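You operate a simulated robot arm through the tools that you are given. There is no shell and no other tool.

Carry out the task below with a simulated robot arm. There is one attempt and no reset: what you move stays moved.

## Task
Play the tone through the right test speaker alone.
Fine: bench amplifier on with its volume at 0, tone box on, MUTE off, input AUX, balance all the way to the right, then volume 2.

It is judged by the outcome, as a careful person would: the job done as asked, and still so three seconds after it is handed in. It fails if anything else is knocked over, pushed out of place, dropped, spilled or broken.

## Robot
A 6-joint arm with a two-finger parallel gripper, fixed in place. Base frame: the origin is at the foot of the arm, x ahead of it, y to its left, z up. Readings come in m, rad, newtons and seconds.
With the tool pointing down near the work surface it reaches from about 0.48 to 0.88 m from the base axis. Its first joint turns from -2.007 to 2.007 rad. Payload 4.2 kg.
Tool frame: the origin (TCP) lies between the finger pads and is the grasp point; the fingertips stand 0.023 m ahead of it; z points along the fingers, y is the line along which they close. Largest opening 0.094 m; finger width 0.038, thickness 0.01; the body of the gripper, 0.054 by 0.096 m, starts 0.039 m behind the TCP.
Orientation is that of the tool frame in the base frame, as a unit quaternion [w, x, y, z]. With the fingers straight down and closing along the base's y, the tool's x points along the base's -x, its y along +y and its z along -z.

## Interface
- The arm moves only by the tool step_arm. Its arguments are lists of equal length, an entry for each row: "slide": the shift along the base's x, y, z in m, a list of three; "rotation": the turn, a rotation vector about the base's x, y, z in rad, a list of three. In form: {"slide": [[x, y, z], ...], "rotation": [[wx, wy, wz], ...]}. A call has 1 to 20 rows; each row is the pose to reach, as a shift and turn from the pose commanded when the call began. "grip" is the gripper command, from -1 (fully open) to 1 (shut), values between in proportion, set as the call begins (left out, the last holds). Each row takes 0.2 s and may step no farther than 0.05 m and 0.15 rad from the row before; otherwise, or with a gripper value out of range, the whole call is refused. Where a pose cannot be reached the arm comes as near as it can. A force on the tool above 90 N (or 10 N above the force at the start of the call, whichever is more), or a blocked arm, ends the call early, and 0.2 s more pass. Each finger travels about 0.108 m/s and halts on what it meets, pressing with about 40 N; the grip force reading is that of the motor and also rises with nothing between the fingers. The clock runs only during rows and for 0.2 s after the last one: add rows that repeat a pose to give the fingers time. It gives the time, the measured TCP pose, the force on the tool (base axes), the opening and the grip force at its end, in the units of the frame above (readings bear some noise), with the torque about the TCP (base axes, N m) and any sound that the robot's microphone picked up.
- Cameras (640 x 400 px; columns grow to the right, rows downward): "scene" is fixed at [0.0513, 0.5002, 1.5618]; the picture's right is [-0.60, -0.80, 0.00], its down [-0.41, 0.31, -0.86] and it looks along [0.69, -0.51, -0.51] (base axes); focal length 331 px, centre (320, 200). "wrist" rides on the gripper at [0.086, 0.016, -0.074] in the tool frame; the picture's right is [-0.18, 0.98, 0.00], its down [-0.58, -0.11, -0.81] and it looks along [-0.79, -0.15, 0.59] (tool axes); focal length 243 px, centre (320, 200). There is no depth. A picture from a camera that has moved, and an enlarged one, comes with that camera's place and axes in the base frame and with its lens.
- grab_frame(camera): a new picture of that camera. It takes no simulated time.
- slide_trunk(by): slides the trunk up (or, below 0, down) by that many m; the arm rides with it, the base frame stays. It gives what a move gives, with no picture.
- close_up(camera, box): a new picture of the part [left, top, right, bottom] of that camera's present view, enlarged. It takes no simulated time.
- sign_off(): hands the job in; it is judged then, once.

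Nothing tells you positions but the pictures and the camera data. Unless the task says otherwise, let go and move clear before handing in.

The tools are called after "Call:" as a command line: name --argument value ..., lists and objects as JSON in quotes. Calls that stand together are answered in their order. step_arm: Moves the arm, as the interface text tells. Its arguments: {"type":"object","properties":{"slide":{"type":"array"},"rotation":{"type":"array"},"grip":{"type":"number"}},"required":["slide","rotation"]} The other tools are called the same way: slide_trunk (by) slides the trunk up or down; grab_frame (camera) takes a picture; close_up (camera, box) takes an enlarged picture of a part of a camera's view; sign_off () hands the job in.

At the start:

```text
clock: 0.0
ee_pos: [0.5421, 0.2647, 1.2191]
tcp_rot: [0.0, -0.001, 1.0, 0.0]
contact_force: [0.5, -0.2, 0.9]
torque: [0.03, -0.01, 0.01]
gripper_width: 0.0937
grip_force: 0.1
trunk travel left (down, up): [-0.8, 0.19]
```

scene: 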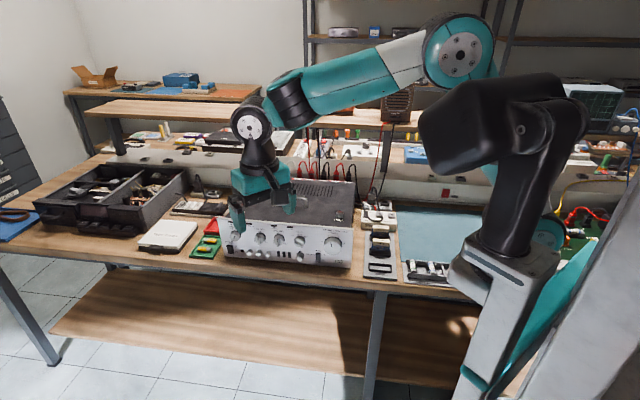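
wrist: 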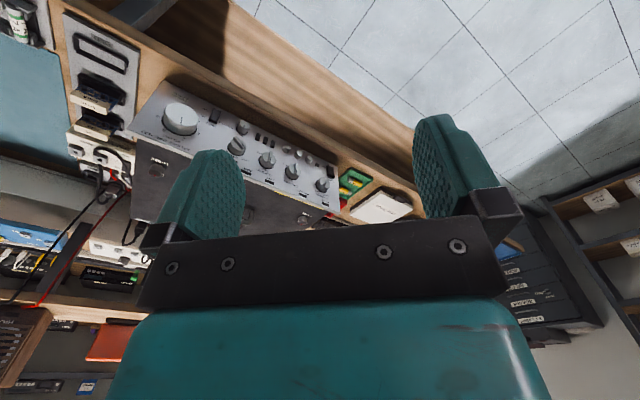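

I see a bench with an amplifier in the middle, its front panel facing the robot's near side, and the arm above it. I'll look at enlarged views first to identify the controls.

Call:
close_up --camera "scene" --box '[210, 170, 370, 270]'

Call:
close_up --camera "scene" --box '[340, 170, 460, 290]'

Call:
close_up --camera "wrist" --box '[120, 70, 350, 220]'

Call:
close_up --camera "wrist" --box '[40, 0, 200, 280]'

Call:
close_up --camera "scene" --box '[280, 60, 460, 180]'

```text
4.00 times, centred on (290, 220) of scene
camera zoom: at [0.0513, 0.5002, 1.5618], right [-0.6, -0.8, 0.0], down [-0.41, 0.31, -0.86], along [0.69, -0.51, -0.51], focal length 1325 px, centre (440, 120)
```

zoom: 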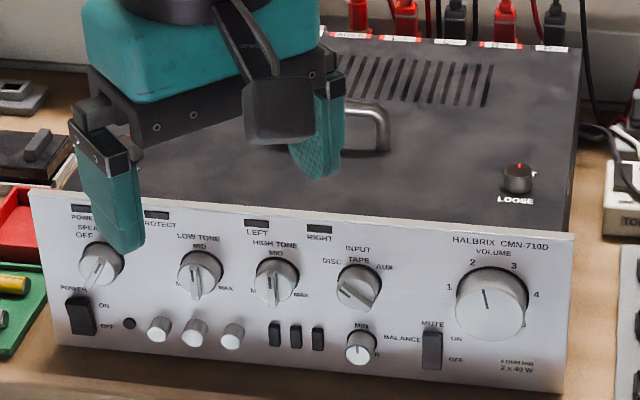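

```text
3.33 times, centred on (400, 230) of scene
camera zoom: at [0.0513, 0.5002, 1.5618], right [-0.6, -0.8, 0.0], down [-0.41, 0.31, -0.86], along [0.69, -0.51, -0.51], focal length 1104 px, centre (53, 100)
```

zoom: 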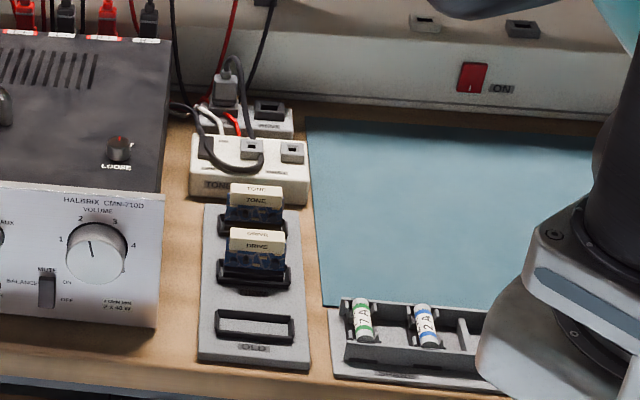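

```text
2.67 times, centred on (235, 145) of wrist
camera zoom: at [0.4547, 0.2827, 1.2937], right [0.18, 0.98, 0.0], down [0.58, -0.11, 0.81], along [0.79, -0.15, -0.59], focal length 647 px, centre (547, 347)
```

zoom: 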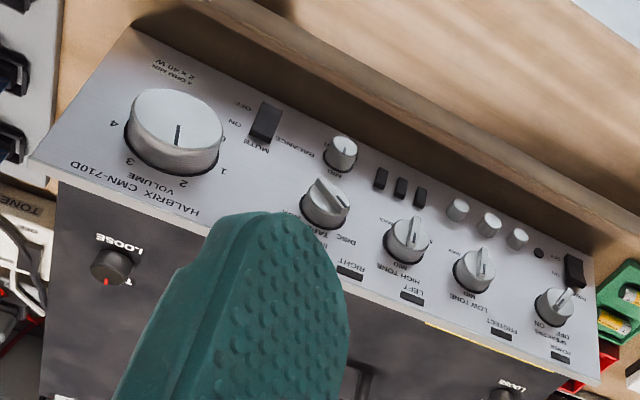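

```text
1.43 times, centred on (120, 140) of wrist
camera zoom: at [0.4547, 0.2827, 1.2937], right [0.18, 0.98, 0.0], down [0.58, -0.11, 0.81], along [0.79, -0.15, -0.59], focal length 347 px, centre (606, 286)
```

zoom: 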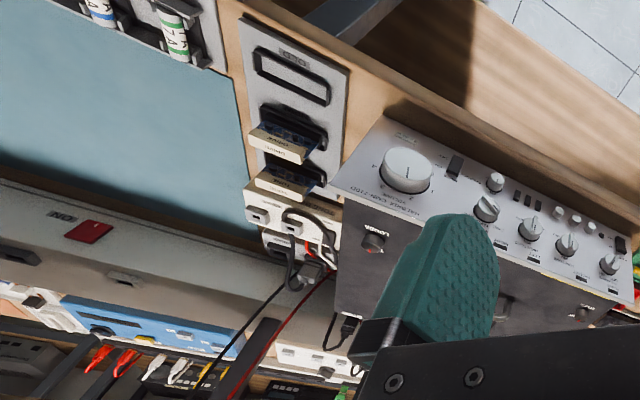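

```text
3.33 times, centred on (370, 120) of scene
camera zoom: at [0.0513, 0.5002, 1.5618], right [-0.6, -0.8, 0.0], down [-0.41, 0.31, -0.86], along [0.69, -0.51, -0.51], focal length 1104 px, centre (153, 467)
```

zoom: 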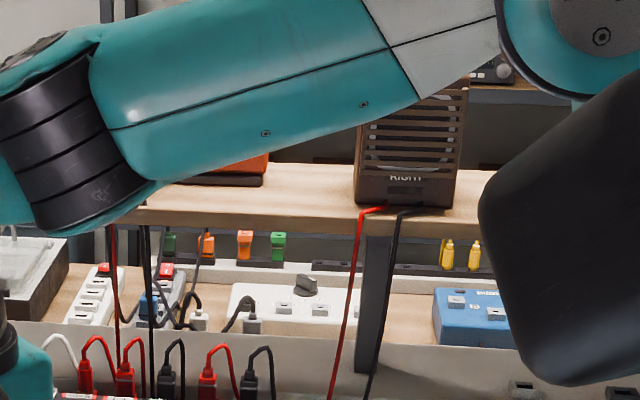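

The amplifier panel shows power (left), speakers, tones, input, balance, mute and volume. I'll zoom in more on each one and on the tone box.

Call:
close_up --camera "scene" --box '[372, 190, 404, 230]'

Call:
close_up --camera "scene" --box '[215, 215, 275, 260]'

Call:
close_up --camera "scene" --box '[285, 225, 355, 270]'

Call:
close_up --camera "scene" --box '[290, 170, 360, 220]'

Call:
close_up --camera "wrist" --box '[60, 120, 150, 200]'

Call:
close_up --camera "wrist" --box '[130, 90, 250, 170]'

Call:
close_up --camera "wrist" --box '[230, 110, 350, 220]'

```text
10.00 times, centred on (388, 210) of scene
camera zoom: at [0.0513, 0.5002, 1.5618], right [-0.6, -0.8, 0.0], down [-0.41, 0.31, -0.86], along [0.69, -0.51, -0.51], focal length 3314 px, centre (-360, 100)
```

zoom: 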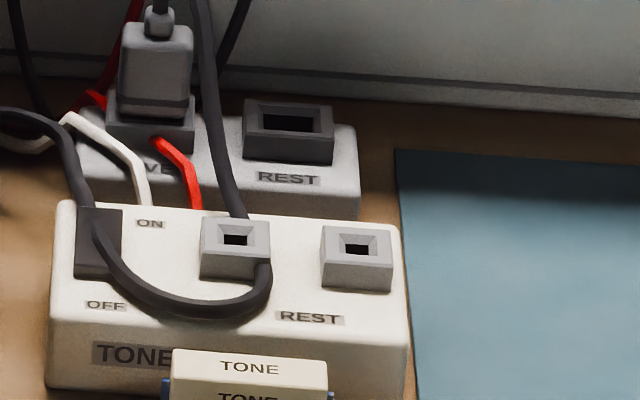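

```text
8.89 times, centred on (245, 238) of scene
camera zoom: at [0.0513, 0.5002, 1.5618], right [-0.6, -0.8, 0.0], down [-0.41, 0.31, -0.86], along [0.69, -0.51, -0.51], focal length 2945 px, centre (987, -133)
```

zoom: 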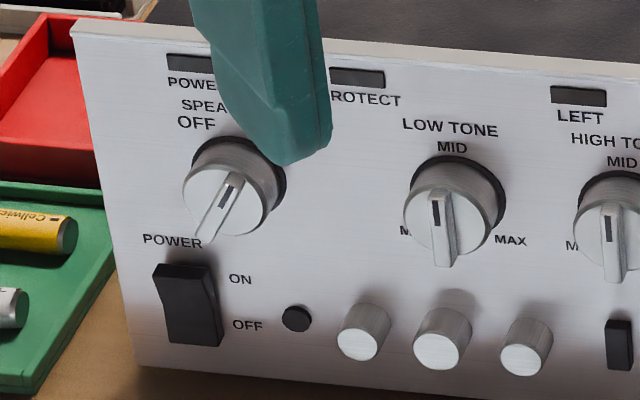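

```text
8.89 times, centred on (320, 248) of scene
camera zoom: at [0.0513, 0.5002, 1.5618], right [-0.6, -0.8, 0.0], down [-0.41, 0.31, -0.86], along [0.69, -0.51, -0.51], focal length 2945 px, centre (320, -222)
```

zoom: 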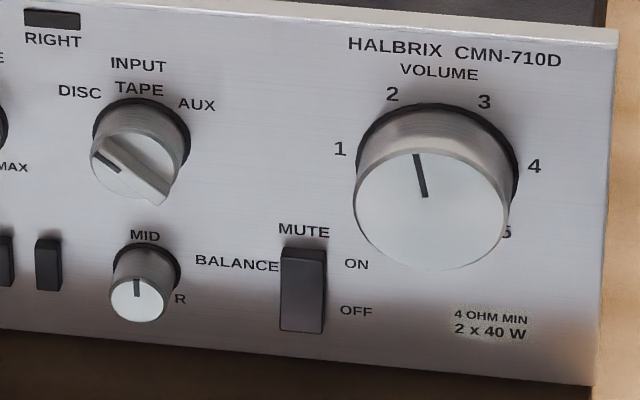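

```text
8.00 times, centred on (325, 195) of scene
camera zoom: at [0.0513, 0.5002, 1.5618], right [-0.6, -0.8, 0.0], down [-0.41, 0.31, -0.86], along [0.69, -0.51, -0.51], focal length 2651 px, centre (280, 240)
```

zoom: 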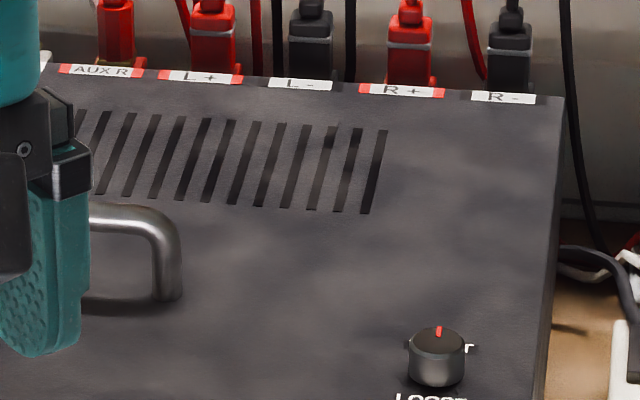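

```text
5.00 times, centred on (105, 160) of wrist
camera zoom: at [0.4547, 0.2827, 1.2937], right [0.18, 0.98, 0.0], down [0.58, -0.11, 0.81], along [0.79, -0.15, -0.59], focal length 1213 px, centre (1395, 400)
```

zoom: 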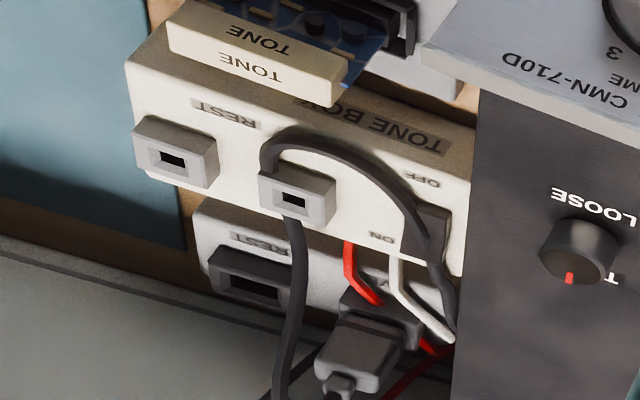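

```text
5.00 times, centred on (190, 130) of wrist
camera zoom: at [0.4547, 0.2827, 1.2937], right [0.18, 0.98, 0.0], down [0.58, -0.11, 0.81], along [0.79, -0.15, -0.59], focal length 1213 px, centre (970, 550)
```

zoom: 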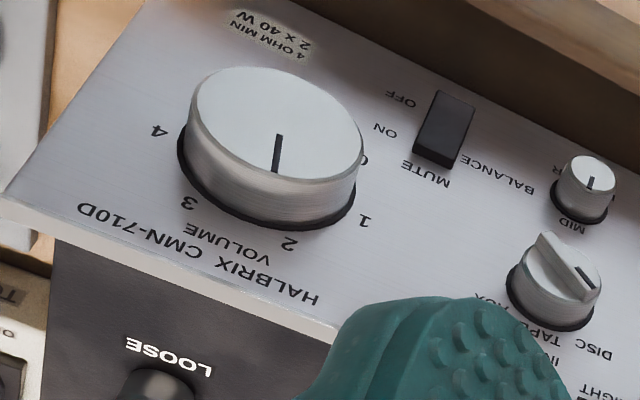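

```text
3.64 times, centred on (290, 165) of wrist
camera zoom: at [0.4547, 0.2827, 1.2937], right [0.18, 0.98, 0.0], down [0.58, -0.11, 0.81], along [0.79, -0.15, -0.59], focal length 882 px, centre (429, 327)
```

zoom: 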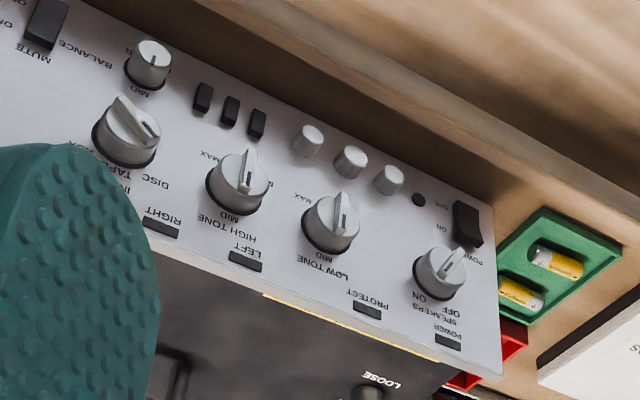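

The panel appears to face toward (-x,+y), about 42° from the base axes, with the volume knob near (0.66, -0.01, 0.91) and the power switch near (0.92, 0.22, 0.855). I'll zoom harder to read the states.

Call:
close_up --camera "scene" --box '[312, 248, 328, 264]'

Call:
close_up --camera "scene" --box '[228, 240, 250, 256]'

Call:
close_up --camera "wrist" --box '[290, 155, 350, 205]'

Call:
close_up --camera "wrist" --box '[200, 95, 260, 150]'

Call:
close_up --camera "wrist" --box '[95, 150, 160, 190]'

Call:
close_up --camera "scene" --box '[360, 180, 400, 220]'

Call:
close_up --camera "scene" --box '[270, 100, 430, 200]'

```text
16.00 times, centred on (320, 256) of scene
camera zoom: at [0.0513, 0.5002, 1.5618], right [-0.6, -0.8, 0.0], down [-0.41, 0.31, -0.86], along [0.69, -0.51, -0.51], focal length 5302 px, centre (320, -696)
```

zoom: 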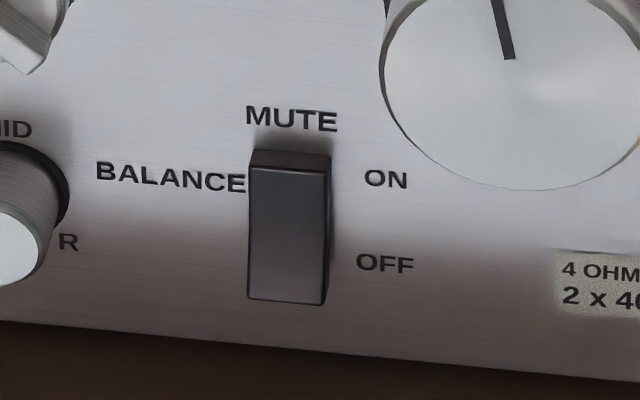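

```text
16.00 times, centred on (239, 248) of scene
camera zoom: at [0.0513, 0.5002, 1.5618], right [-0.6, -0.8, 0.0], down [-0.41, 0.31, -0.86], along [0.69, -0.51, -0.51], focal length 5302 px, centre (1616, -568)
```

zoom: 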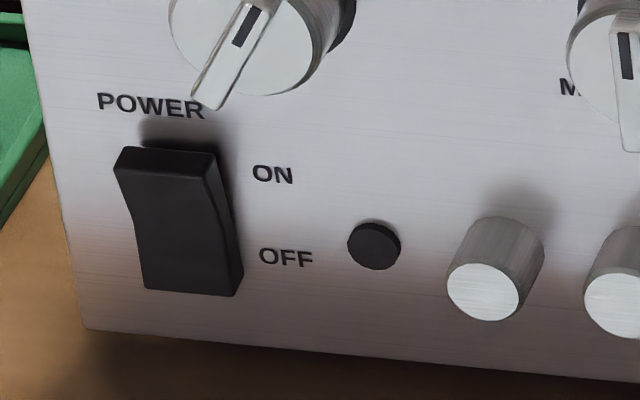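

```text
8.00 times, centred on (320, 180) of wrist
camera zoom: at [0.4547, 0.2827, 1.2937], right [0.18, 0.98, 0.0], down [0.58, -0.11, 0.81], along [0.79, -0.15, -0.59], focal length 1941 px, centre (320, 360)
```

zoom: 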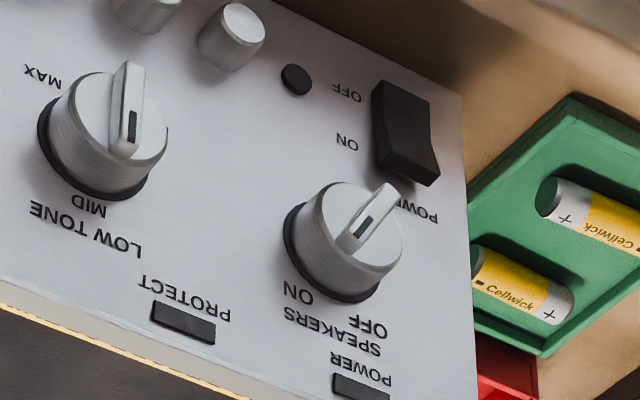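

```text
7.27 times, centred on (230, 122) of wrist
camera zoom: at [0.4547, 0.2827, 1.2937], right [0.18, 0.98, 0.0], down [0.58, -0.11, 0.81], along [0.79, -0.15, -0.59], focal length 1764 px, centre (974, 764)
```

zoom: 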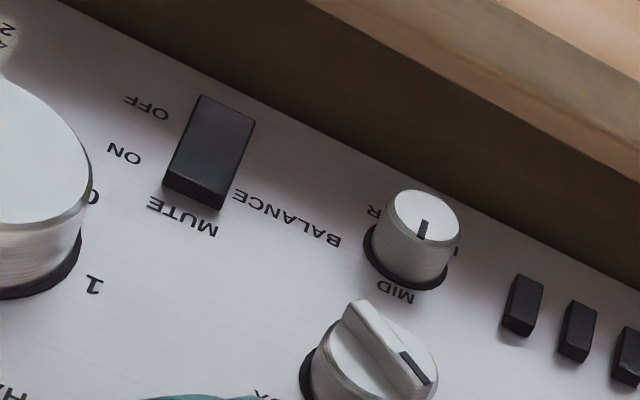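

```text
9.85 times, centred on (128, 170) of wrist
camera zoom: at [0.4547, 0.2827, 1.2937], right [0.18, 0.98, 0.0], down [0.58, -0.11, 0.81], along [0.79, -0.15, -0.59], focal length 2389 px, centre (2215, 495)
```

zoom: 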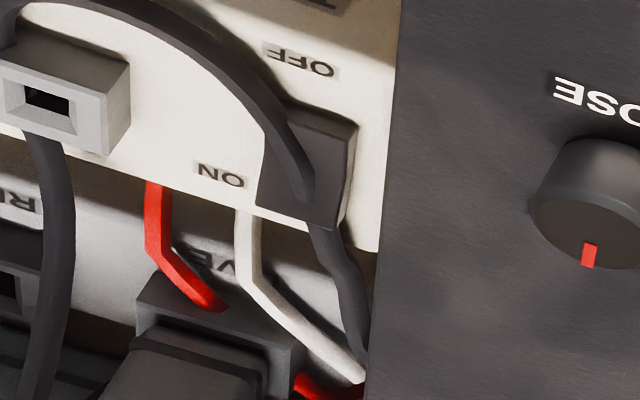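

```text
10.00 times, centred on (380, 200) of scene
camera zoom: at [0.0513, 0.5002, 1.5618], right [-0.6, -0.8, 0.0], down [-0.41, 0.31, -0.86], along [0.69, -0.51, -0.51], focal length 3314 px, centre (-280, 200)
```

zoom: 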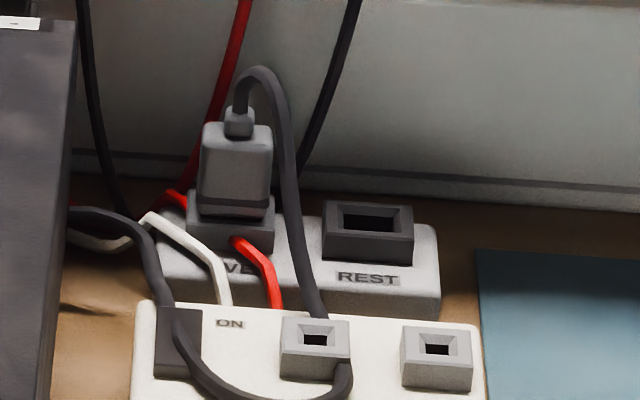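

```text
4.00 times, centred on (350, 150) of scene
camera zoom: at [0.0513, 0.5002, 1.5618], right [-0.6, -0.8, 0.0], down [-0.41, 0.31, -0.86], along [0.69, -0.51, -0.51], focal length 1325 px, centre (200, 400)
```

zoom: 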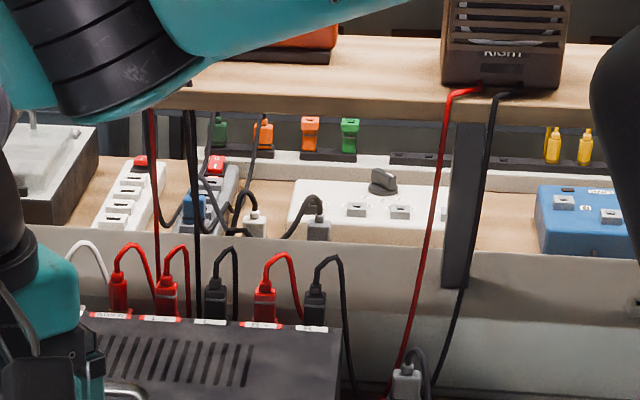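

The power rocker looks off (its top stands out), the speakers knob points to ON, the input is at DISC and the balance is at MID. I'll turn the tool in free space to point horizontally at the panel with the camera on top, starting with a part of the turn.

Call:
step_arm --slide '[[0, 0, 0], [0, 0, 0], [0, 0, 0], [0, 0, 0], [0, 0, 0], [0, 0, 0]]' --rotation '[[-0.094, 0.042, 0.094], [-0.188, 0.085, 0.188], [-0.283, 0.127, 0.283], [-0.377, 0.17, 0.377], [-0.472, 0.212, 0.472], [-0.566, 0.2545, 0.566]]' --grip -1

Call:
grab_frame --camera "scene"

Call:
grab_frame --camera "wrist"

```text
clock: 1.4
ee_pos: [0.5061, 0.2962, 1.1962]
tcp_rot: [-0.126, -0.182, 0.964, -0.148]
contact_force: [-0.6, -0.5, -0.2]
torque: [-0.02, 0.0, -0.04]
gripper_width: 0.094
grip_force: 0.1
out of reach, approached as far as the arm can: row 4, 5, 6
trunk travel left (down, up): [-0.8, 0.19]
```

```text
taken
```

scene: 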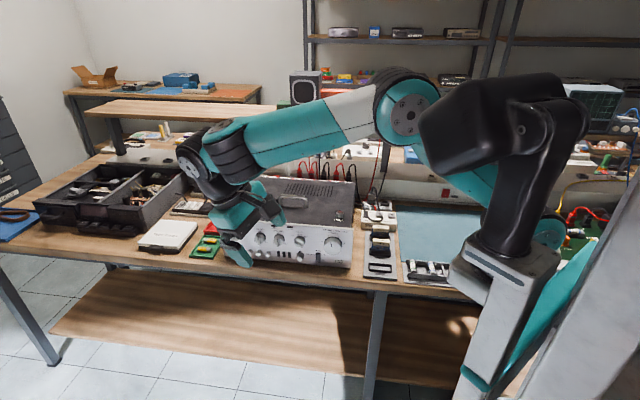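

```text
taken
camera wrist: at [0.436, 0.3102, 1.2875], right [-0.22, 0.93, -0.29], down [0.72, 0.35, 0.6], along [0.66, -0.08, -0.75], focal length 243 px, centre (320, 200)
```

wrist: 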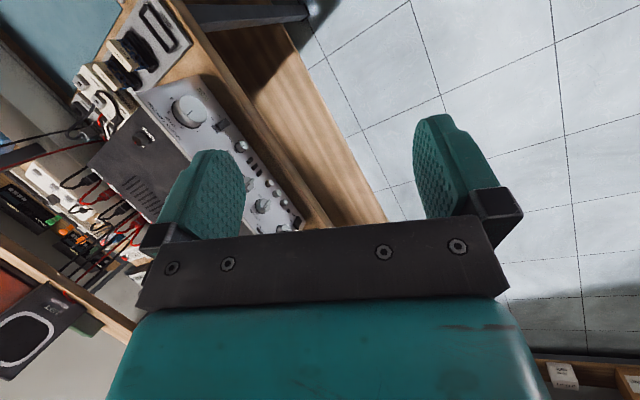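

The arm could not follow that turn fully. I'll undo it and try a more natural orientation: tool horizontal, with the camera on the panel's right-hand side.

Call:
step_arm --slide '[[0, 0, 0], [0, 0, 0], [0, 0, 0], [0, 0, 0], [0, 0, 0], [0, 0, 0]]' --rotation '[[0.094, -0.042, -0.094], [0.188, -0.085, -0.188], [0.283, -0.127, -0.283], [0.377, -0.17, -0.377], [0.472, -0.212, -0.472], [0.566, -0.2545, -0.566]]'

```text
clock: 2.8
ee_pos: [0.5826, 0.391, 1.256]
tcp_rot: [0.013, 0.082, 0.986, 0.143]
contact_force: [0.1, -0.8, 0.8]
torque: [0.01, 0.02, 0.02]
gripper_width: 0.0942
grip_force: 0.0
out of reach, approached as far as the arm can: row 1, 2, 3, 4, 5, 6
trunk travel left (down, up): [-0.8, 0.19]
```

The pose has drifted; I'll look before continuing.

Call:
grab_frame --camera "scene"

Call:
grab_frame --camera "wrist"

Call:
close_up --camera "scene" --box '[160, 40, 600, 300]'

```text
taken
```

scene: 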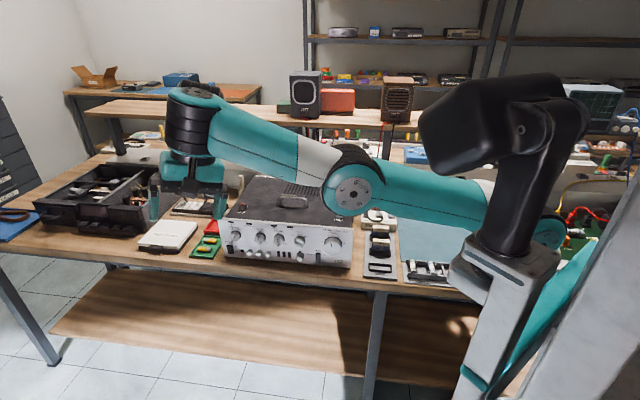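

```text
taken
camera wrist: at [0.4954, 0.4012, 1.3315], right [0.34, 0.9, 0.28], down [0.52, -0.42, 0.74], along [0.79, -0.11, -0.61], focal length 243 px, centre (320, 200)
```

wrist: 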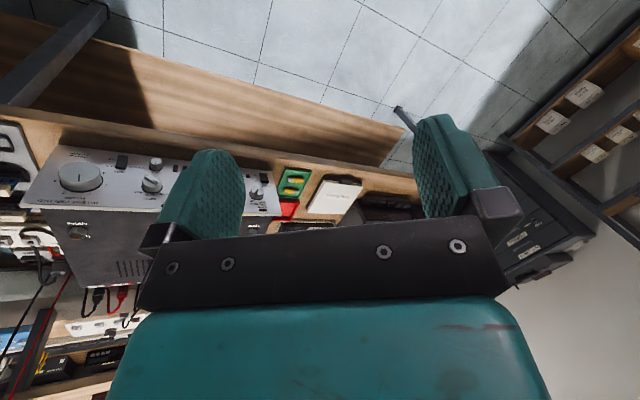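

```text
1.45 times, centred on (380, 170) of scene
camera zoom: at [0.0513, 0.5002, 1.5618], right [-0.6, -0.8, 0.0], down [-0.41, 0.31, -0.86], along [0.69, -0.51, -0.51], focal length 482 px, centre (233, 244)
```

zoom: 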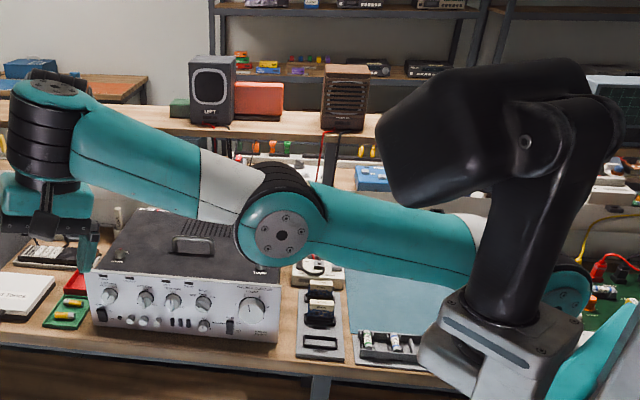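

I'll look closer at the arm's shape to understand its joints.

Call:
close_up --camera "scene" --box '[130, 70, 290, 240]'

Call:
close_up --camera "scene" --box '[300, 60, 640, 280]'

```text
2.35 times, centred on (210, 155) of scene
camera zoom: at [0.0513, 0.5002, 1.5618], right [-0.6, -0.8, 0.0], down [-0.41, 0.31, -0.86], along [0.69, -0.51, -0.51], focal length 780 px, centre (579, 306)
```

zoom: 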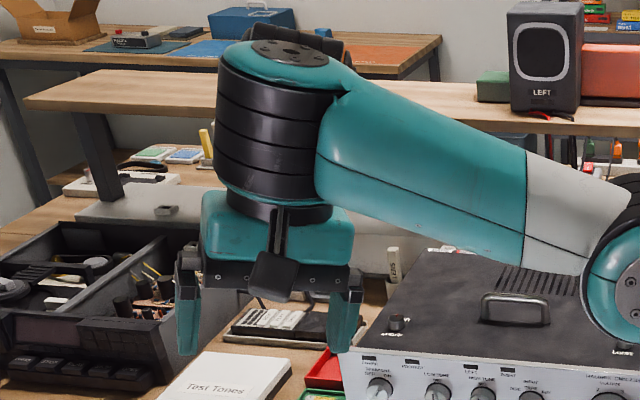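

```text
1.82 times, centred on (470, 170) of scene
camera zoom: at [0.0513, 0.5002, 1.5618], right [-0.6, -0.8, 0.0], down [-0.41, 0.31, -0.86], along [0.69, -0.51, -0.51], focal length 602 px, centre (47, 254)
```

zoom: 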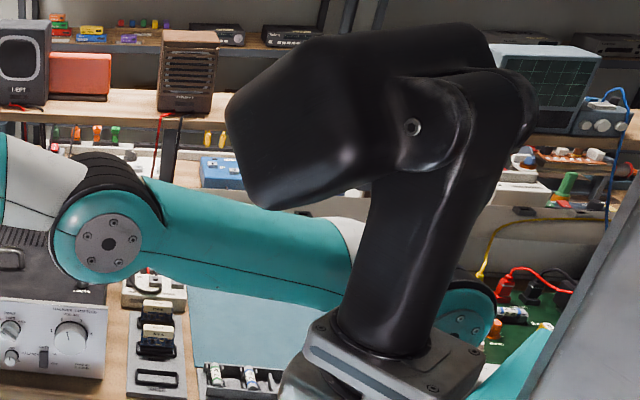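

The arm took an awkward branch. I'll test small moves to learn what is reachable from here.

Call:
step_arm --slide '[[-0.01, -0.03, -0.01], [-0.02, -0.06, -0.02], [-0.03, -0.09, -0.03], [-0.04, -0.126, -0.037]]' --rotation '[[0, 0, 0], [0, 0, 0], [0, 0, 0], [0, 0, 0]]'

Call:
grab_frame --camera "scene"

```text
clock: 3.8
ee_pos: [0.6194, 0.3518, 1.269]
tcp_rot: [0.014, 0.082, 0.987, 0.14]
contact_force: [-0.8, 1.3, -0.2]
torque: [-0.05, 0.02, 0.01]
gripper_width: 0.0941
grip_force: 0.1
out of reach, approached as far as the arm can: row 1, 2, 3, 4
trunk travel left (down, up): [-0.8, 0.19]
```

```text
taken
```

scene: 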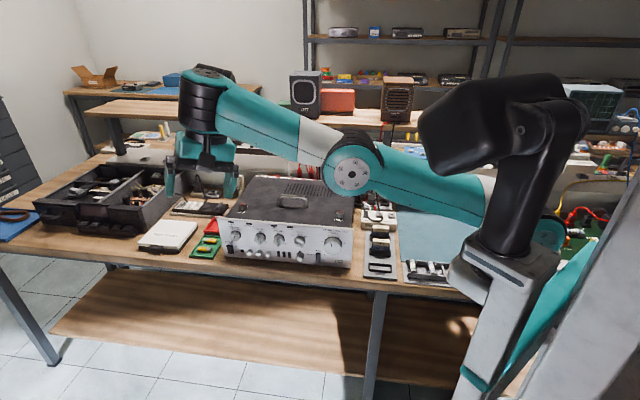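

The elbow seems stuck near straight. I'll move mostly downward in free space in front of the panel, so it can bend the other way.

Call:
step_arm --slide '[[0, 0, -0.04], [0, 0, -0.08], [0, 0, -0.12], [0, 0, -0.16], [0, 0, -0.2]]' --rotation '[[0, 0, 0], [0, 0, 0], [0, 0, 0], [0, 0, 0], [0, 0, 0]]'

Call:
grab_frame --camera "scene"

```text
clock: 5.0
ee_pos: [0.6331, 0.3622, 1.158]
tcp_rot: [-0.004, 0.082, 0.991, 0.105]
contact_force: [-0.4, -0.6, -0.3]
torque: [0.0, 0.01, 0.0]
gripper_width: 0.0942
grip_force: 0.1
out of reach, approached as far as the arm can: row 1, 2, 3, 4, 5
trunk travel left (down, up): [-0.8, 0.19]
```

```text
taken
```

scene: 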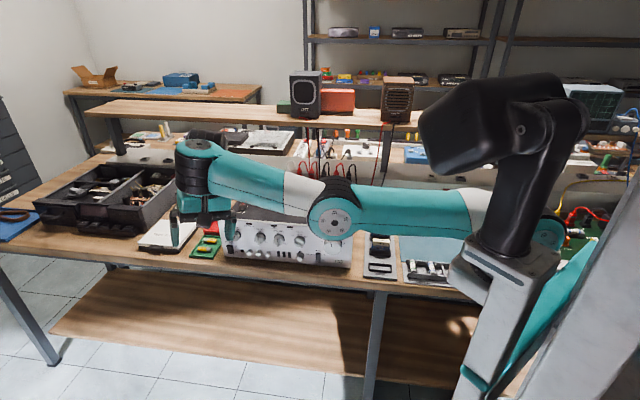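

The elbow is bent the wrong way and at its limit. I'll stretch outward while moving down to carry it through straight.

Call:
step_arm --slide '[[0.02, 0.012, -0.02], [0.04, 0.024, -0.04], [0.06, 0.035, -0.07], [0.06, 0.035, -0.1], [0.06, 0.035, -0.13], [0.06, 0.035, -0.13]]' --rotation '[[0, 0, 0], [0, 0, 0], [0, 0, 0], [0, 0, 0], [0, 0, 0], [0, 0, 0]]'

Call:
grab_frame --camera "scene"

```text
clock: 6.4
ee_pos: [0.6468, 0.3498, 1.142]
tcp_rot: [-0.008, 0.08, 0.992, 0.094]
contact_force: [-1.3, -0.2, 0.1]
torque: [0.02, -0.01, 0.01]
gripper_width: 0.0938
grip_force: 0.0
out of reach, approached as far as the arm can: row 1, 2, 3, 4, 5, 6
trunk travel left (down, up): [-0.8, 0.19]
```

```text
taken
```

scene: 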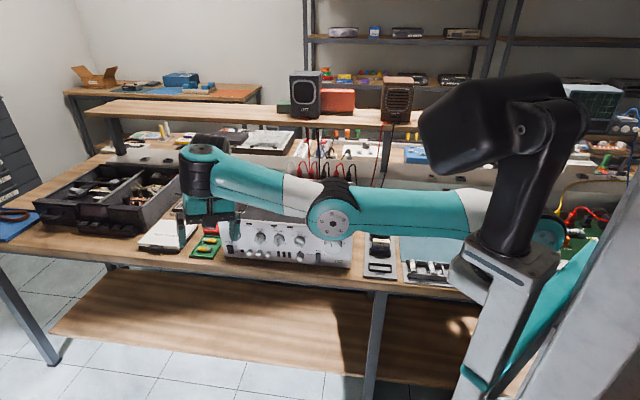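

Call:
close_up --camera "scene" --box '[160, 120, 260, 250]'

Call:
close_up --camera "scene" --box '[280, 150, 420, 250]'

Call:
grab_frame --camera "wrist"

```text
3.08 times, centred on (210, 185) of scene
camera zoom: at [0.0513, 0.5002, 1.5618], right [-0.6, -0.8, 0.0], down [-0.41, 0.31, -0.86], along [0.69, -0.51, -0.51], focal length 1020 px, centre (658, 246)
```

zoom: 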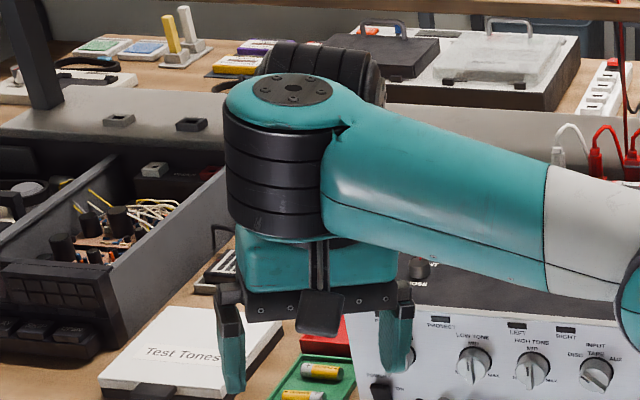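

```text
4.00 times, centred on (350, 200) of scene
camera zoom: at [0.0513, 0.5002, 1.5618], right [-0.6, -0.8, 0.0], down [-0.41, 0.31, -0.86], along [0.69, -0.51, -0.51], focal length 1325 px, centre (200, 200)
```

zoom: 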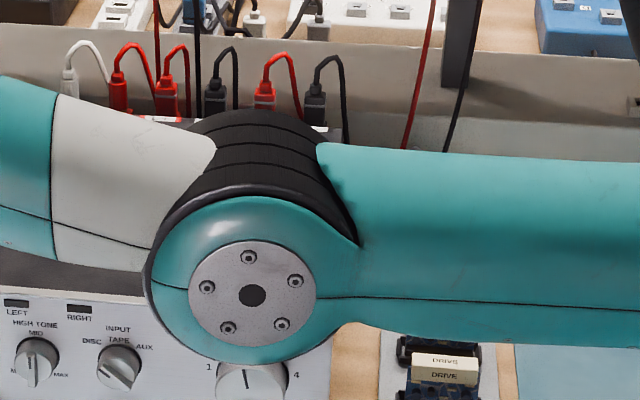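

```text
taken
camera wrist: at [0.5631, 0.3654, 1.2218], right [0.34, 0.92, 0.18], down [0.56, -0.35, 0.75], along [0.76, -0.16, -0.63], focal length 243 px, centre (320, 200)
```

wrist: 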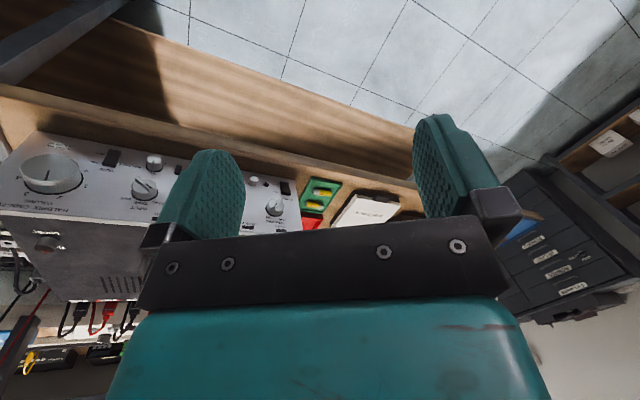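

The wrist looks like it is at a singularity (the first wrist axis lines up with the tool). I'll tip the tool outward to leave it.

Call:
step_arm --slide '[[0, 0, 0], [0, 0, 0], [0, 0, 0], [0, 0, 0]]' --rotation '[[0.07, -0.13, 0], [0.14, -0.26, 0], [0.21, -0.39, 0], [0.28, -0.52, 0]]'

Call:
grab_frame --camera "scene"

```text
clock: 7.4
ee_pos: [0.6305, 0.3681, 1.3022]
tcp_rot: [0.157, 0.063, 0.972, 0.162]
contact_force: [-2.4, 0.0, 1.8]
torque: [0.02, -0.17, -0.01]
gripper_width: 0.0941
grip_force: 0.0
out of reach, approached as far as the arm can: row 1, 2, 3, 4
trunk travel left (down, up): [-0.8, 0.19]
```

```text
taken
```

scene: 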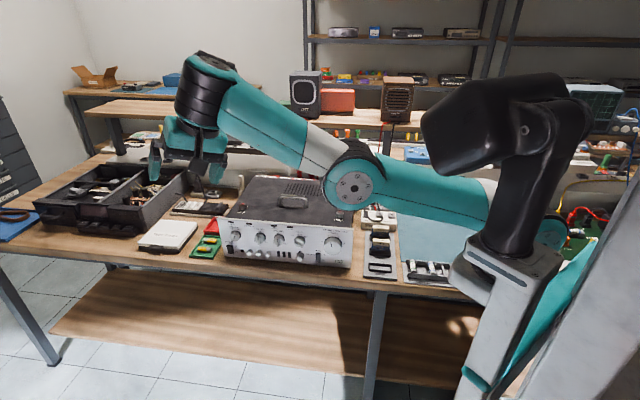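

The arm tilts as a whole, so radial tilt isn't available here, but sideways tilt (the one I need) might be. I'll roll the tool about the panel-right axis.

Call:
step_arm --slide '[[0, 0, 0], [0, 0, 0], [0, 0, 0], [0, 0, 0]]' --rotation '[[-0.11, -0.098, 0], [-0.22, -0.196, 0], [-0.33, -0.294, 0], [-0.44, -0.392, 0]]'

Call:
grab_frame --camera "scene"

```text
clock: 8.4
ee_pos: [0.6301, 0.3662, 1.2941]
tcp_rot: [0.35, -0.002, 0.936, -0.046]
contact_force: [0.1, 0.2, -0.6]
torque: [0.01, -0.01, 0.01]
gripper_width: 0.0941
grip_force: 0.0
out of reach, approached as far as the arm can: row 4
trunk travel left (down, up): [-0.8, 0.19]
```

```text
taken
```

scene: 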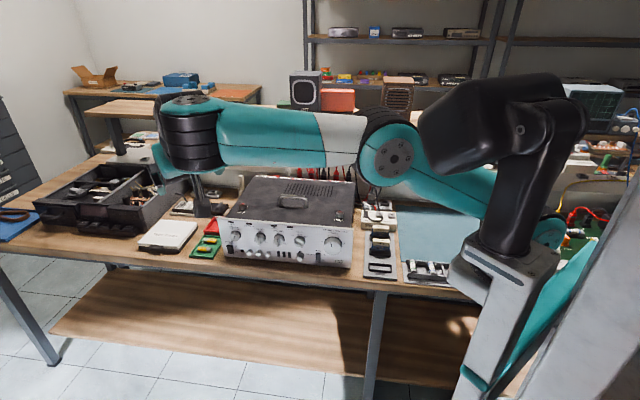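

The elbow is now up and the wrist moves freely. I'll keep turning toward the panel (mainly about base -x), shifting slightly toward the robot.

Call:
step_arm --slide '[[-0.01, -0.015, 0], [-0.02, -0.03, 0], [-0.03, -0.045, 0], [-0.04, -0.06, 0], [-0.05, -0.075, 0]]' --rotation '[[-0.148, 0.001, 0.003], [-0.297, 0.002, 0.007], [-0.445, 0.004, 0.01], [-0.594, 0.005, 0.013], [-0.742, 0.006, 0.016]]'

Call:
grab_frame --camera "scene"

```text
clock: 9.6
ee_pos: [0.5925, 0.2258, 1.2376]
tcp_rot: [0.328, -0.144, 0.859, -0.367]
contact_force: [0.1, 0.5, -0.1]
torque: [-0.02, 0.03, 0.0]
gripper_width: 0.0941
grip_force: 0.1
out of reach, approached as far as the arm can: row 1, 2, 3, 4, 5
trunk travel left (down, up): [-0.8, 0.19]
```

```text
taken
```

scene: 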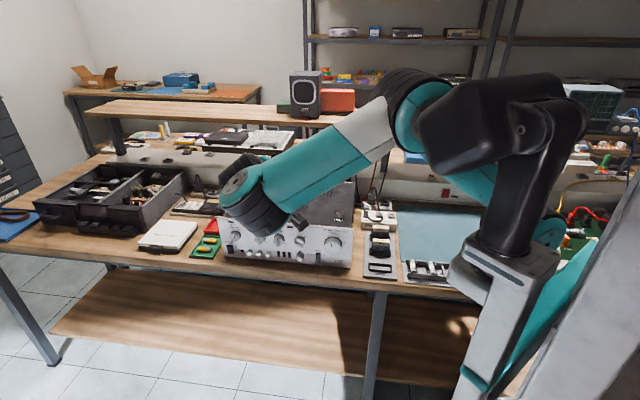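

Call:
close_up --camera "scene" --box '[190, 60, 430, 260]'

Call:
grab_frame --camera "wrist"

```text
2.00 times, centred on (310, 160) of scene
camera zoom: at [0.0513, 0.5002, 1.5618], right [-0.6, -0.8, 0.0], down [-0.41, 0.31, -0.86], along [0.69, -0.51, -0.51], focal length 663 px, centre (340, 280)
```

zoom: 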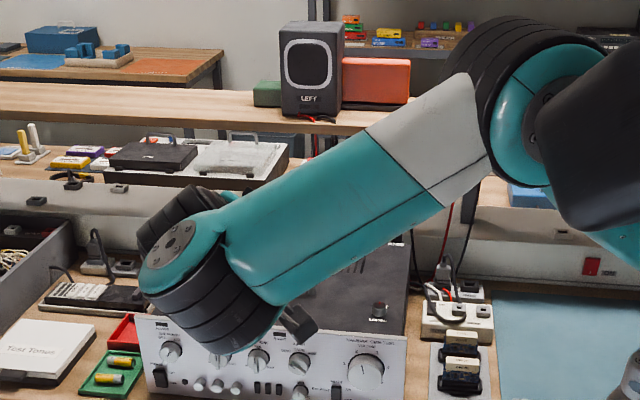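

```text
taken
camera wrist: at [0.4783, 0.2356, 1.226], right [0.13, 0.77, -0.63], down [-0.11, 0.64, 0.76], along [0.99, -0.03, 0.16], focal length 243 px, centre (320, 200)
```

wrist: 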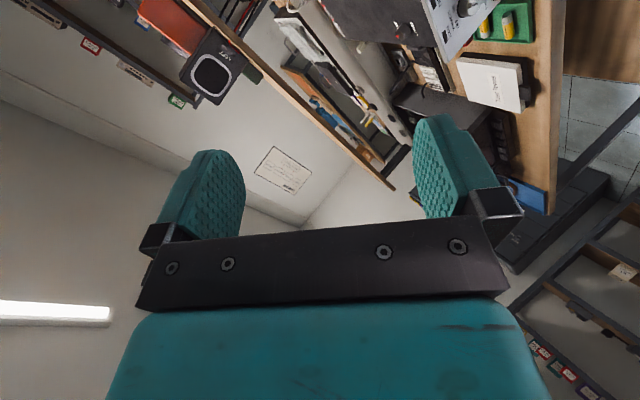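

The wrist model is clearer now: the first wrist joint yaws about an axis perpendicular to the forearm. I'll carry on the turn while moving to a place in front of (but still above) the volume knob, where the geometry should be reachable.

Call:
step_arm --slide '[[-0.002, -0.024, -0.015], [-0.004, -0.048, -0.03], [-0.006, -0.072, -0.044], [-0.008, -0.096, -0.058], [-0.01, -0.12, -0.073], [-0.012, -0.146, -0.088]]' --rotation '[[-0.127, -0.003, 0.004], [-0.254, -0.006, 0.008], [-0.38, -0.009, 0.012], [-0.507, -0.011, 0.016], [-0.634, -0.014, 0.02], [-0.761, -0.017, 0.024]]'

Call:
grab_frame --camera "scene"

Call:
grab_frame --camera "wrist"

```text
clock: 11.0
ee_pos: [0.5285, 0.0229, 1.1128]
tcp_rot: [0.259, -0.26, 0.659, -0.657]
contact_force: [0.0, 0.1, -0.5]
torque: [-0.01, -0.02, -0.01]
gripper_width: 0.0939
grip_force: 0.1
out of reach, approached as far as the arm can: row 1, 2, 3, 4, 5, 6
trunk travel left (down, up): [-0.8, 0.19]
```

```text
taken
```

scene: 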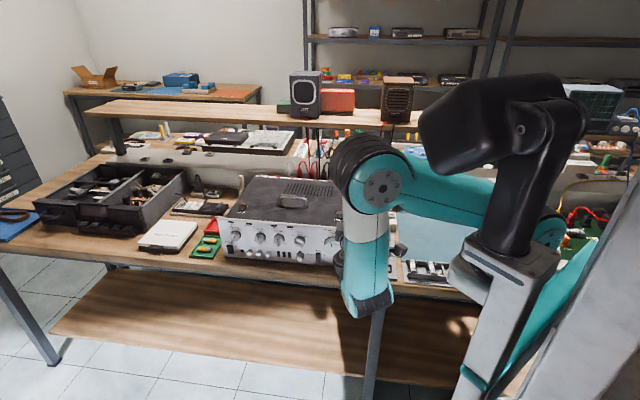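

```text
taken
camera wrist: at [0.414, 0.0201, 1.0968], right [0.13, 0.13, -0.98], down [-0.12, 0.99, 0.11], along [0.98, 0.11, 0.15], focal length 243 px, centre (320, 200)
```

wrist: 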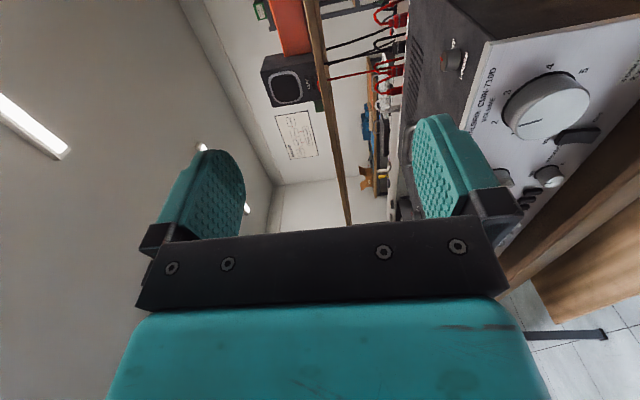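

Call:
close_up --camera "scene" --box '[310, 120, 470, 330]'

Call:
close_up --camera "scene" --box '[400, 60, 640, 330]'

```text
1.90 times, centred on (390, 225) of scene
camera zoom: at [0.0513, 0.5002, 1.5618], right [-0.6, -0.8, 0.0], down [-0.41, 0.31, -0.86], along [0.69, -0.51, -0.51], focal length 631 px, centre (187, 152)
```

zoom: 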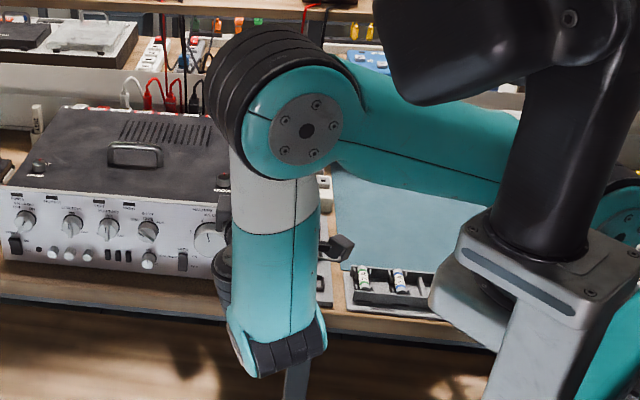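

```text
1.48 times, centred on (520, 195) of scene
camera zoom: at [0.0513, 0.5002, 1.5618], right [-0.6, -0.8, 0.0], down [-0.41, 0.31, -0.86], along [0.69, -0.51, -0.51], focal length 491 px, centre (24, 207)
```

zoom: 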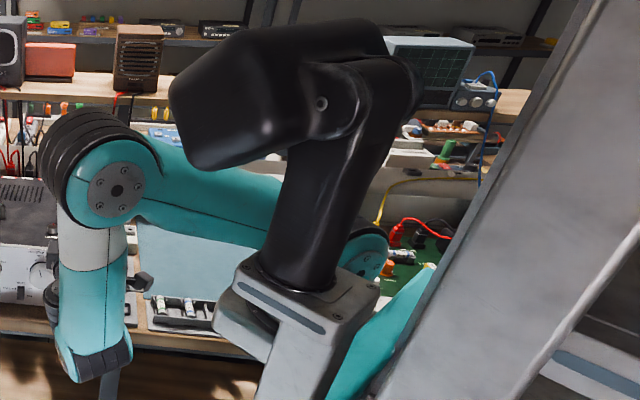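

Orientation was reached exactly but with a position offset, which suggests the tool-roll joint is at its limit. I'll roll the tool clockwise about its own axis, which takes it away from that limit (camera swinging from right, through down, to left).

Call:
step_arm --slide '[[0.004, 0.01, 0], [0.008, 0.02, 0], [0.012, 0.03, 0], [0.016, 0.04, 0], [0.02, 0.05, 0], [0.024, 0.06, 0], [0.028, 0.07, 0], [0.0315, 0.077, 0], [0.0315, 0.077, 0], [0.0315, 0.077, 0]]' --rotation '[[0.0956, -0.1023, 0], [0.1912, -0.2047, 0], [0.287, -0.307, 0], [0.382, -0.409, 0], [0.478, -0.512, 0], [0.574, -0.614, 0], [0.669, -0.716, 0], [0.765, -0.819, 0], [0.861, -0.921, 0], [0.956, -1.023, 0]]'

Call:
grab_frame --camera "scene"

Call:
grab_frame --camera "wrist"

```text
clock: 13.2
ee_pos: [0.5222, 0.0553, 1.0859]
tcp_rot: [0.612, 0.237, 0.675, -0.339]
contact_force: [-0.6, 0.2, 0.2]
torque: [0.0, 0.0, 0.05]
gripper_width: 0.0942
grip_force: 0.0
out of reach, approached as far as the arm can: row 1, 2, 3, 4, 5, 6, 7, 8, 9, 10
trunk travel left (down, up): [-0.8, 0.19]
```

```text
taken
```

scene: 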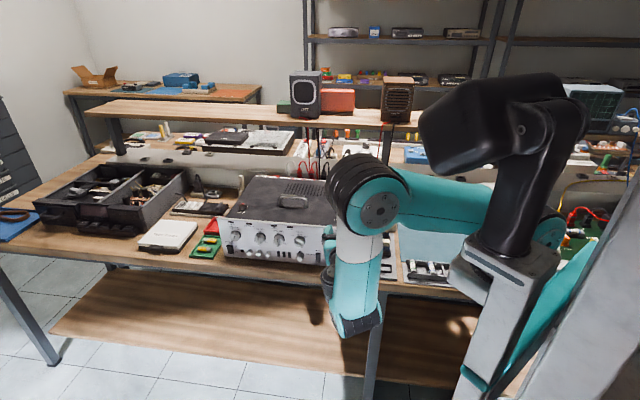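

```text
taken
camera wrist: at [0.4723, 0.114, 0.9989], right [0.75, 0.67, 0.02], down [-0.54, 0.58, 0.61], along [0.4, -0.46, 0.79], focal length 243 px, centre (320, 200)
```

wrist: 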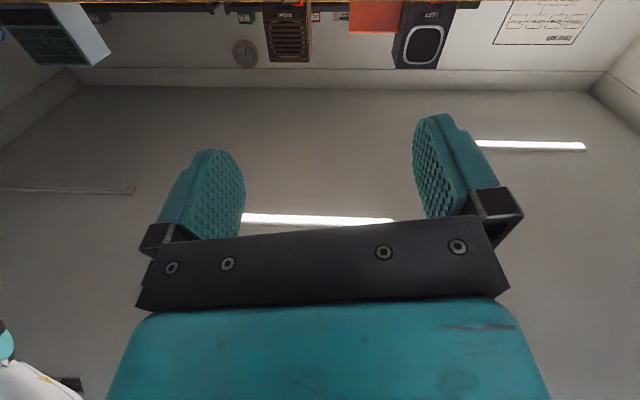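

The wrist is in a flipped branch (entered when I first tipped the tool inward). I'll go back out: raise, point the tool down and inward on the robot side in the open air, then later tip it outward in the arm's plane to return to the normal branch.

Call:
step_arm --slide '[[0, 0.012, 0.02], [0, 0.024, 0.04], [0, 0.036, 0.06], [-0.01, 0.05, 0.08], [-0.02, 0.07, 0.1], [-0.03, 0.09, 0.12], [-0.03, 0.11, 0.14], [-0.04, 0.13, 0.16]]' --rotation '[[0.0294, 0.14, 0.0334], [0.0588, 0.28, 0.0667], [0.0882, 0.42, 0.1], [0.1176, 0.56, 0.1335], [0.147, 0.7, 0.167], [0.1764, 0.841, 0.2], [0.206, 0.981, 0.2335], [0.235, 1.121, 0.267]]'

Call:
grab_frame --camera "scene"

```text
clock: 15.0
ee_pos: [0.4839, 0.186, 1.2454]
tcp_rot: [0.176, -0.003, 0.95, -0.259]
contact_force: [0.5, -0.9, 0.1]
torque: [0.02, -0.03, 0.04]
gripper_width: 0.0939
grip_force: 0.1
trunk travel left (down, up): [-0.8, 0.19]
```

```text
taken
```

scene: 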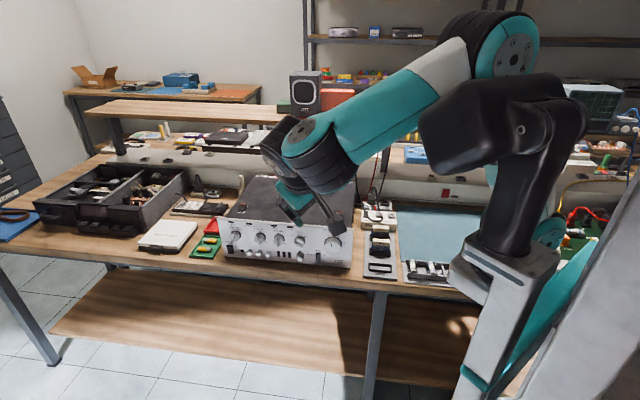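

All rows reached. I'll continue the second half of this turn.

Call:
step_arm --slide '[[-0.005, 0.008, 0.006], [-0.01, 0.016, 0.012], [-0.015, 0.024, 0.018], [-0.02, 0.032, 0.024], [-0.025, 0.04, 0.03], [-0.03, 0.048, 0.036], [-0.034, 0.056, 0.04], [-0.034, 0.064, 0.045]]' --rotation '[[0.0294, 0.14, 0.0334], [0.0588, 0.28, 0.0667], [0.0882, 0.42, 0.1], [0.1176, 0.56, 0.1335], [0.147, 0.7, 0.167], [0.1764, 0.841, 0.2], [0.206, 0.981, 0.2335], [0.235, 1.121, 0.267]]'

Call:
grab_frame --camera "scene"

```text
clock: 16.8
ee_pos: [0.4528, 0.2474, 1.2871]
tcp_rot: [-0.282, -0.218, 0.929, -0.099]
contact_force: [-13.9, 6.7, -36.1]
torque: [-1.02, -2.86, -0.28]
gripper_width: 0.094
grip_force: 0.0
out of reach, approached as far as the arm can: row 4, 5
trunk travel left (down, up): [-0.8, 0.19]
stopped in row 8: the force on the tool passed its limit at 176 N (the readings are from after the stop); the commanded pose is now the measured one
```

```text
taken
```

scene: 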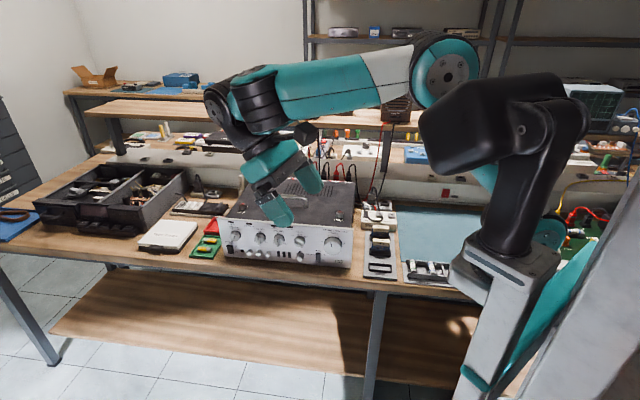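

The wrist camera side seems to have touched the arm's own forearm; nothing on the bench is near. The wrist now looks like the start branch, so I'll rotate outward in the arm's plane, which also relieves the contact.

Call:
step_arm --slide '[[0.015, 0.008, -0.005], [0.03, 0.016, -0.01], [0.045, 0.025, -0.015], [0.06, 0.033, -0.02], [0.075, 0.042, -0.025], [0.09, 0.05, -0.03]]' --rotation '[[0.068, -0.122, 0], [0.136, -0.245, 0], [0.204, -0.367, 0], [0.272, -0.49, 0], [0.34, -0.612, 0], [0.407, -0.735, 0]]'

Call:
grab_frame --camera "scene"

```text
clock: 18.2
ee_pos: [0.5712, 0.3425, 1.2984]
tcp_rot: [0.098, -0.222, 0.97, 0.009]
contact_force: [0.2, -0.5, -0.1]
torque: [0.0, -0.01, -0.03]
gripper_width: 0.0939
grip_force: 0.0
out of reach, approached as far as the arm can: row 3, 4, 5, 6
trunk travel left (down, up): [-0.8, 0.19]
```

```text
taken
```

scene: 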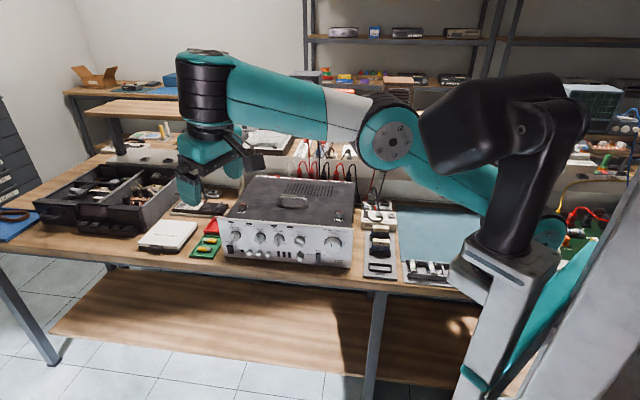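

The arm stalls again at this roll. I'll test whether the tool-roll joint is what limits it, by yawing the tool the other way in place.

Call:
step_arm --slide '[[0, 0, 0], [-0.005, -0.01, -0.01], [-0.01, -0.02, -0.02], [-0.015, -0.035, -0.03], [-0.02, -0.05, -0.04], [-0.03, -0.07, -0.05], [-0.03, -0.078, -0.06]]' --rotation '[[0, 0, -0.14], [0, 0, -0.28], [0, 0, -0.42], [0, 0, -0.56], [0, 0, -0.7], [0, 0, -0.84], [0, 0, -0.84]]'

Call:
grab_frame --camera "scene"

```text
clock: 19.8
ee_pos: [0.5877, 0.2927, 1.281]
tcp_rot: [0.126, 0.181, 0.974, -0.049]
contact_force: [-0.4, -0.9, 1.4]
torque: [0.01, 0.0, 0.01]
gripper_width: 0.0939
grip_force: 0.0
out of reach, approached as far as the arm can: row 2, 3, 4, 5, 6, 7
trunk travel left (down, up): [-0.8, 0.19]
```

```text
taken
```

scene: 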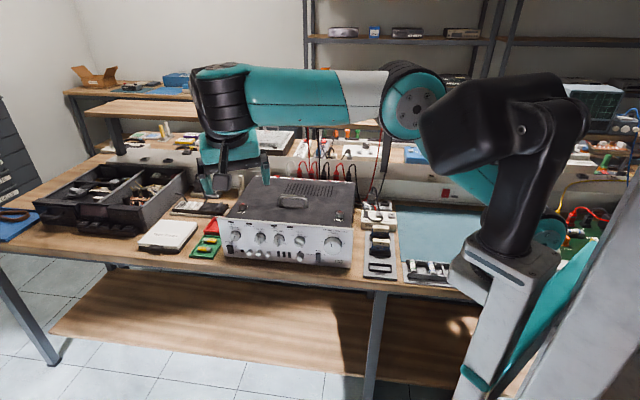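

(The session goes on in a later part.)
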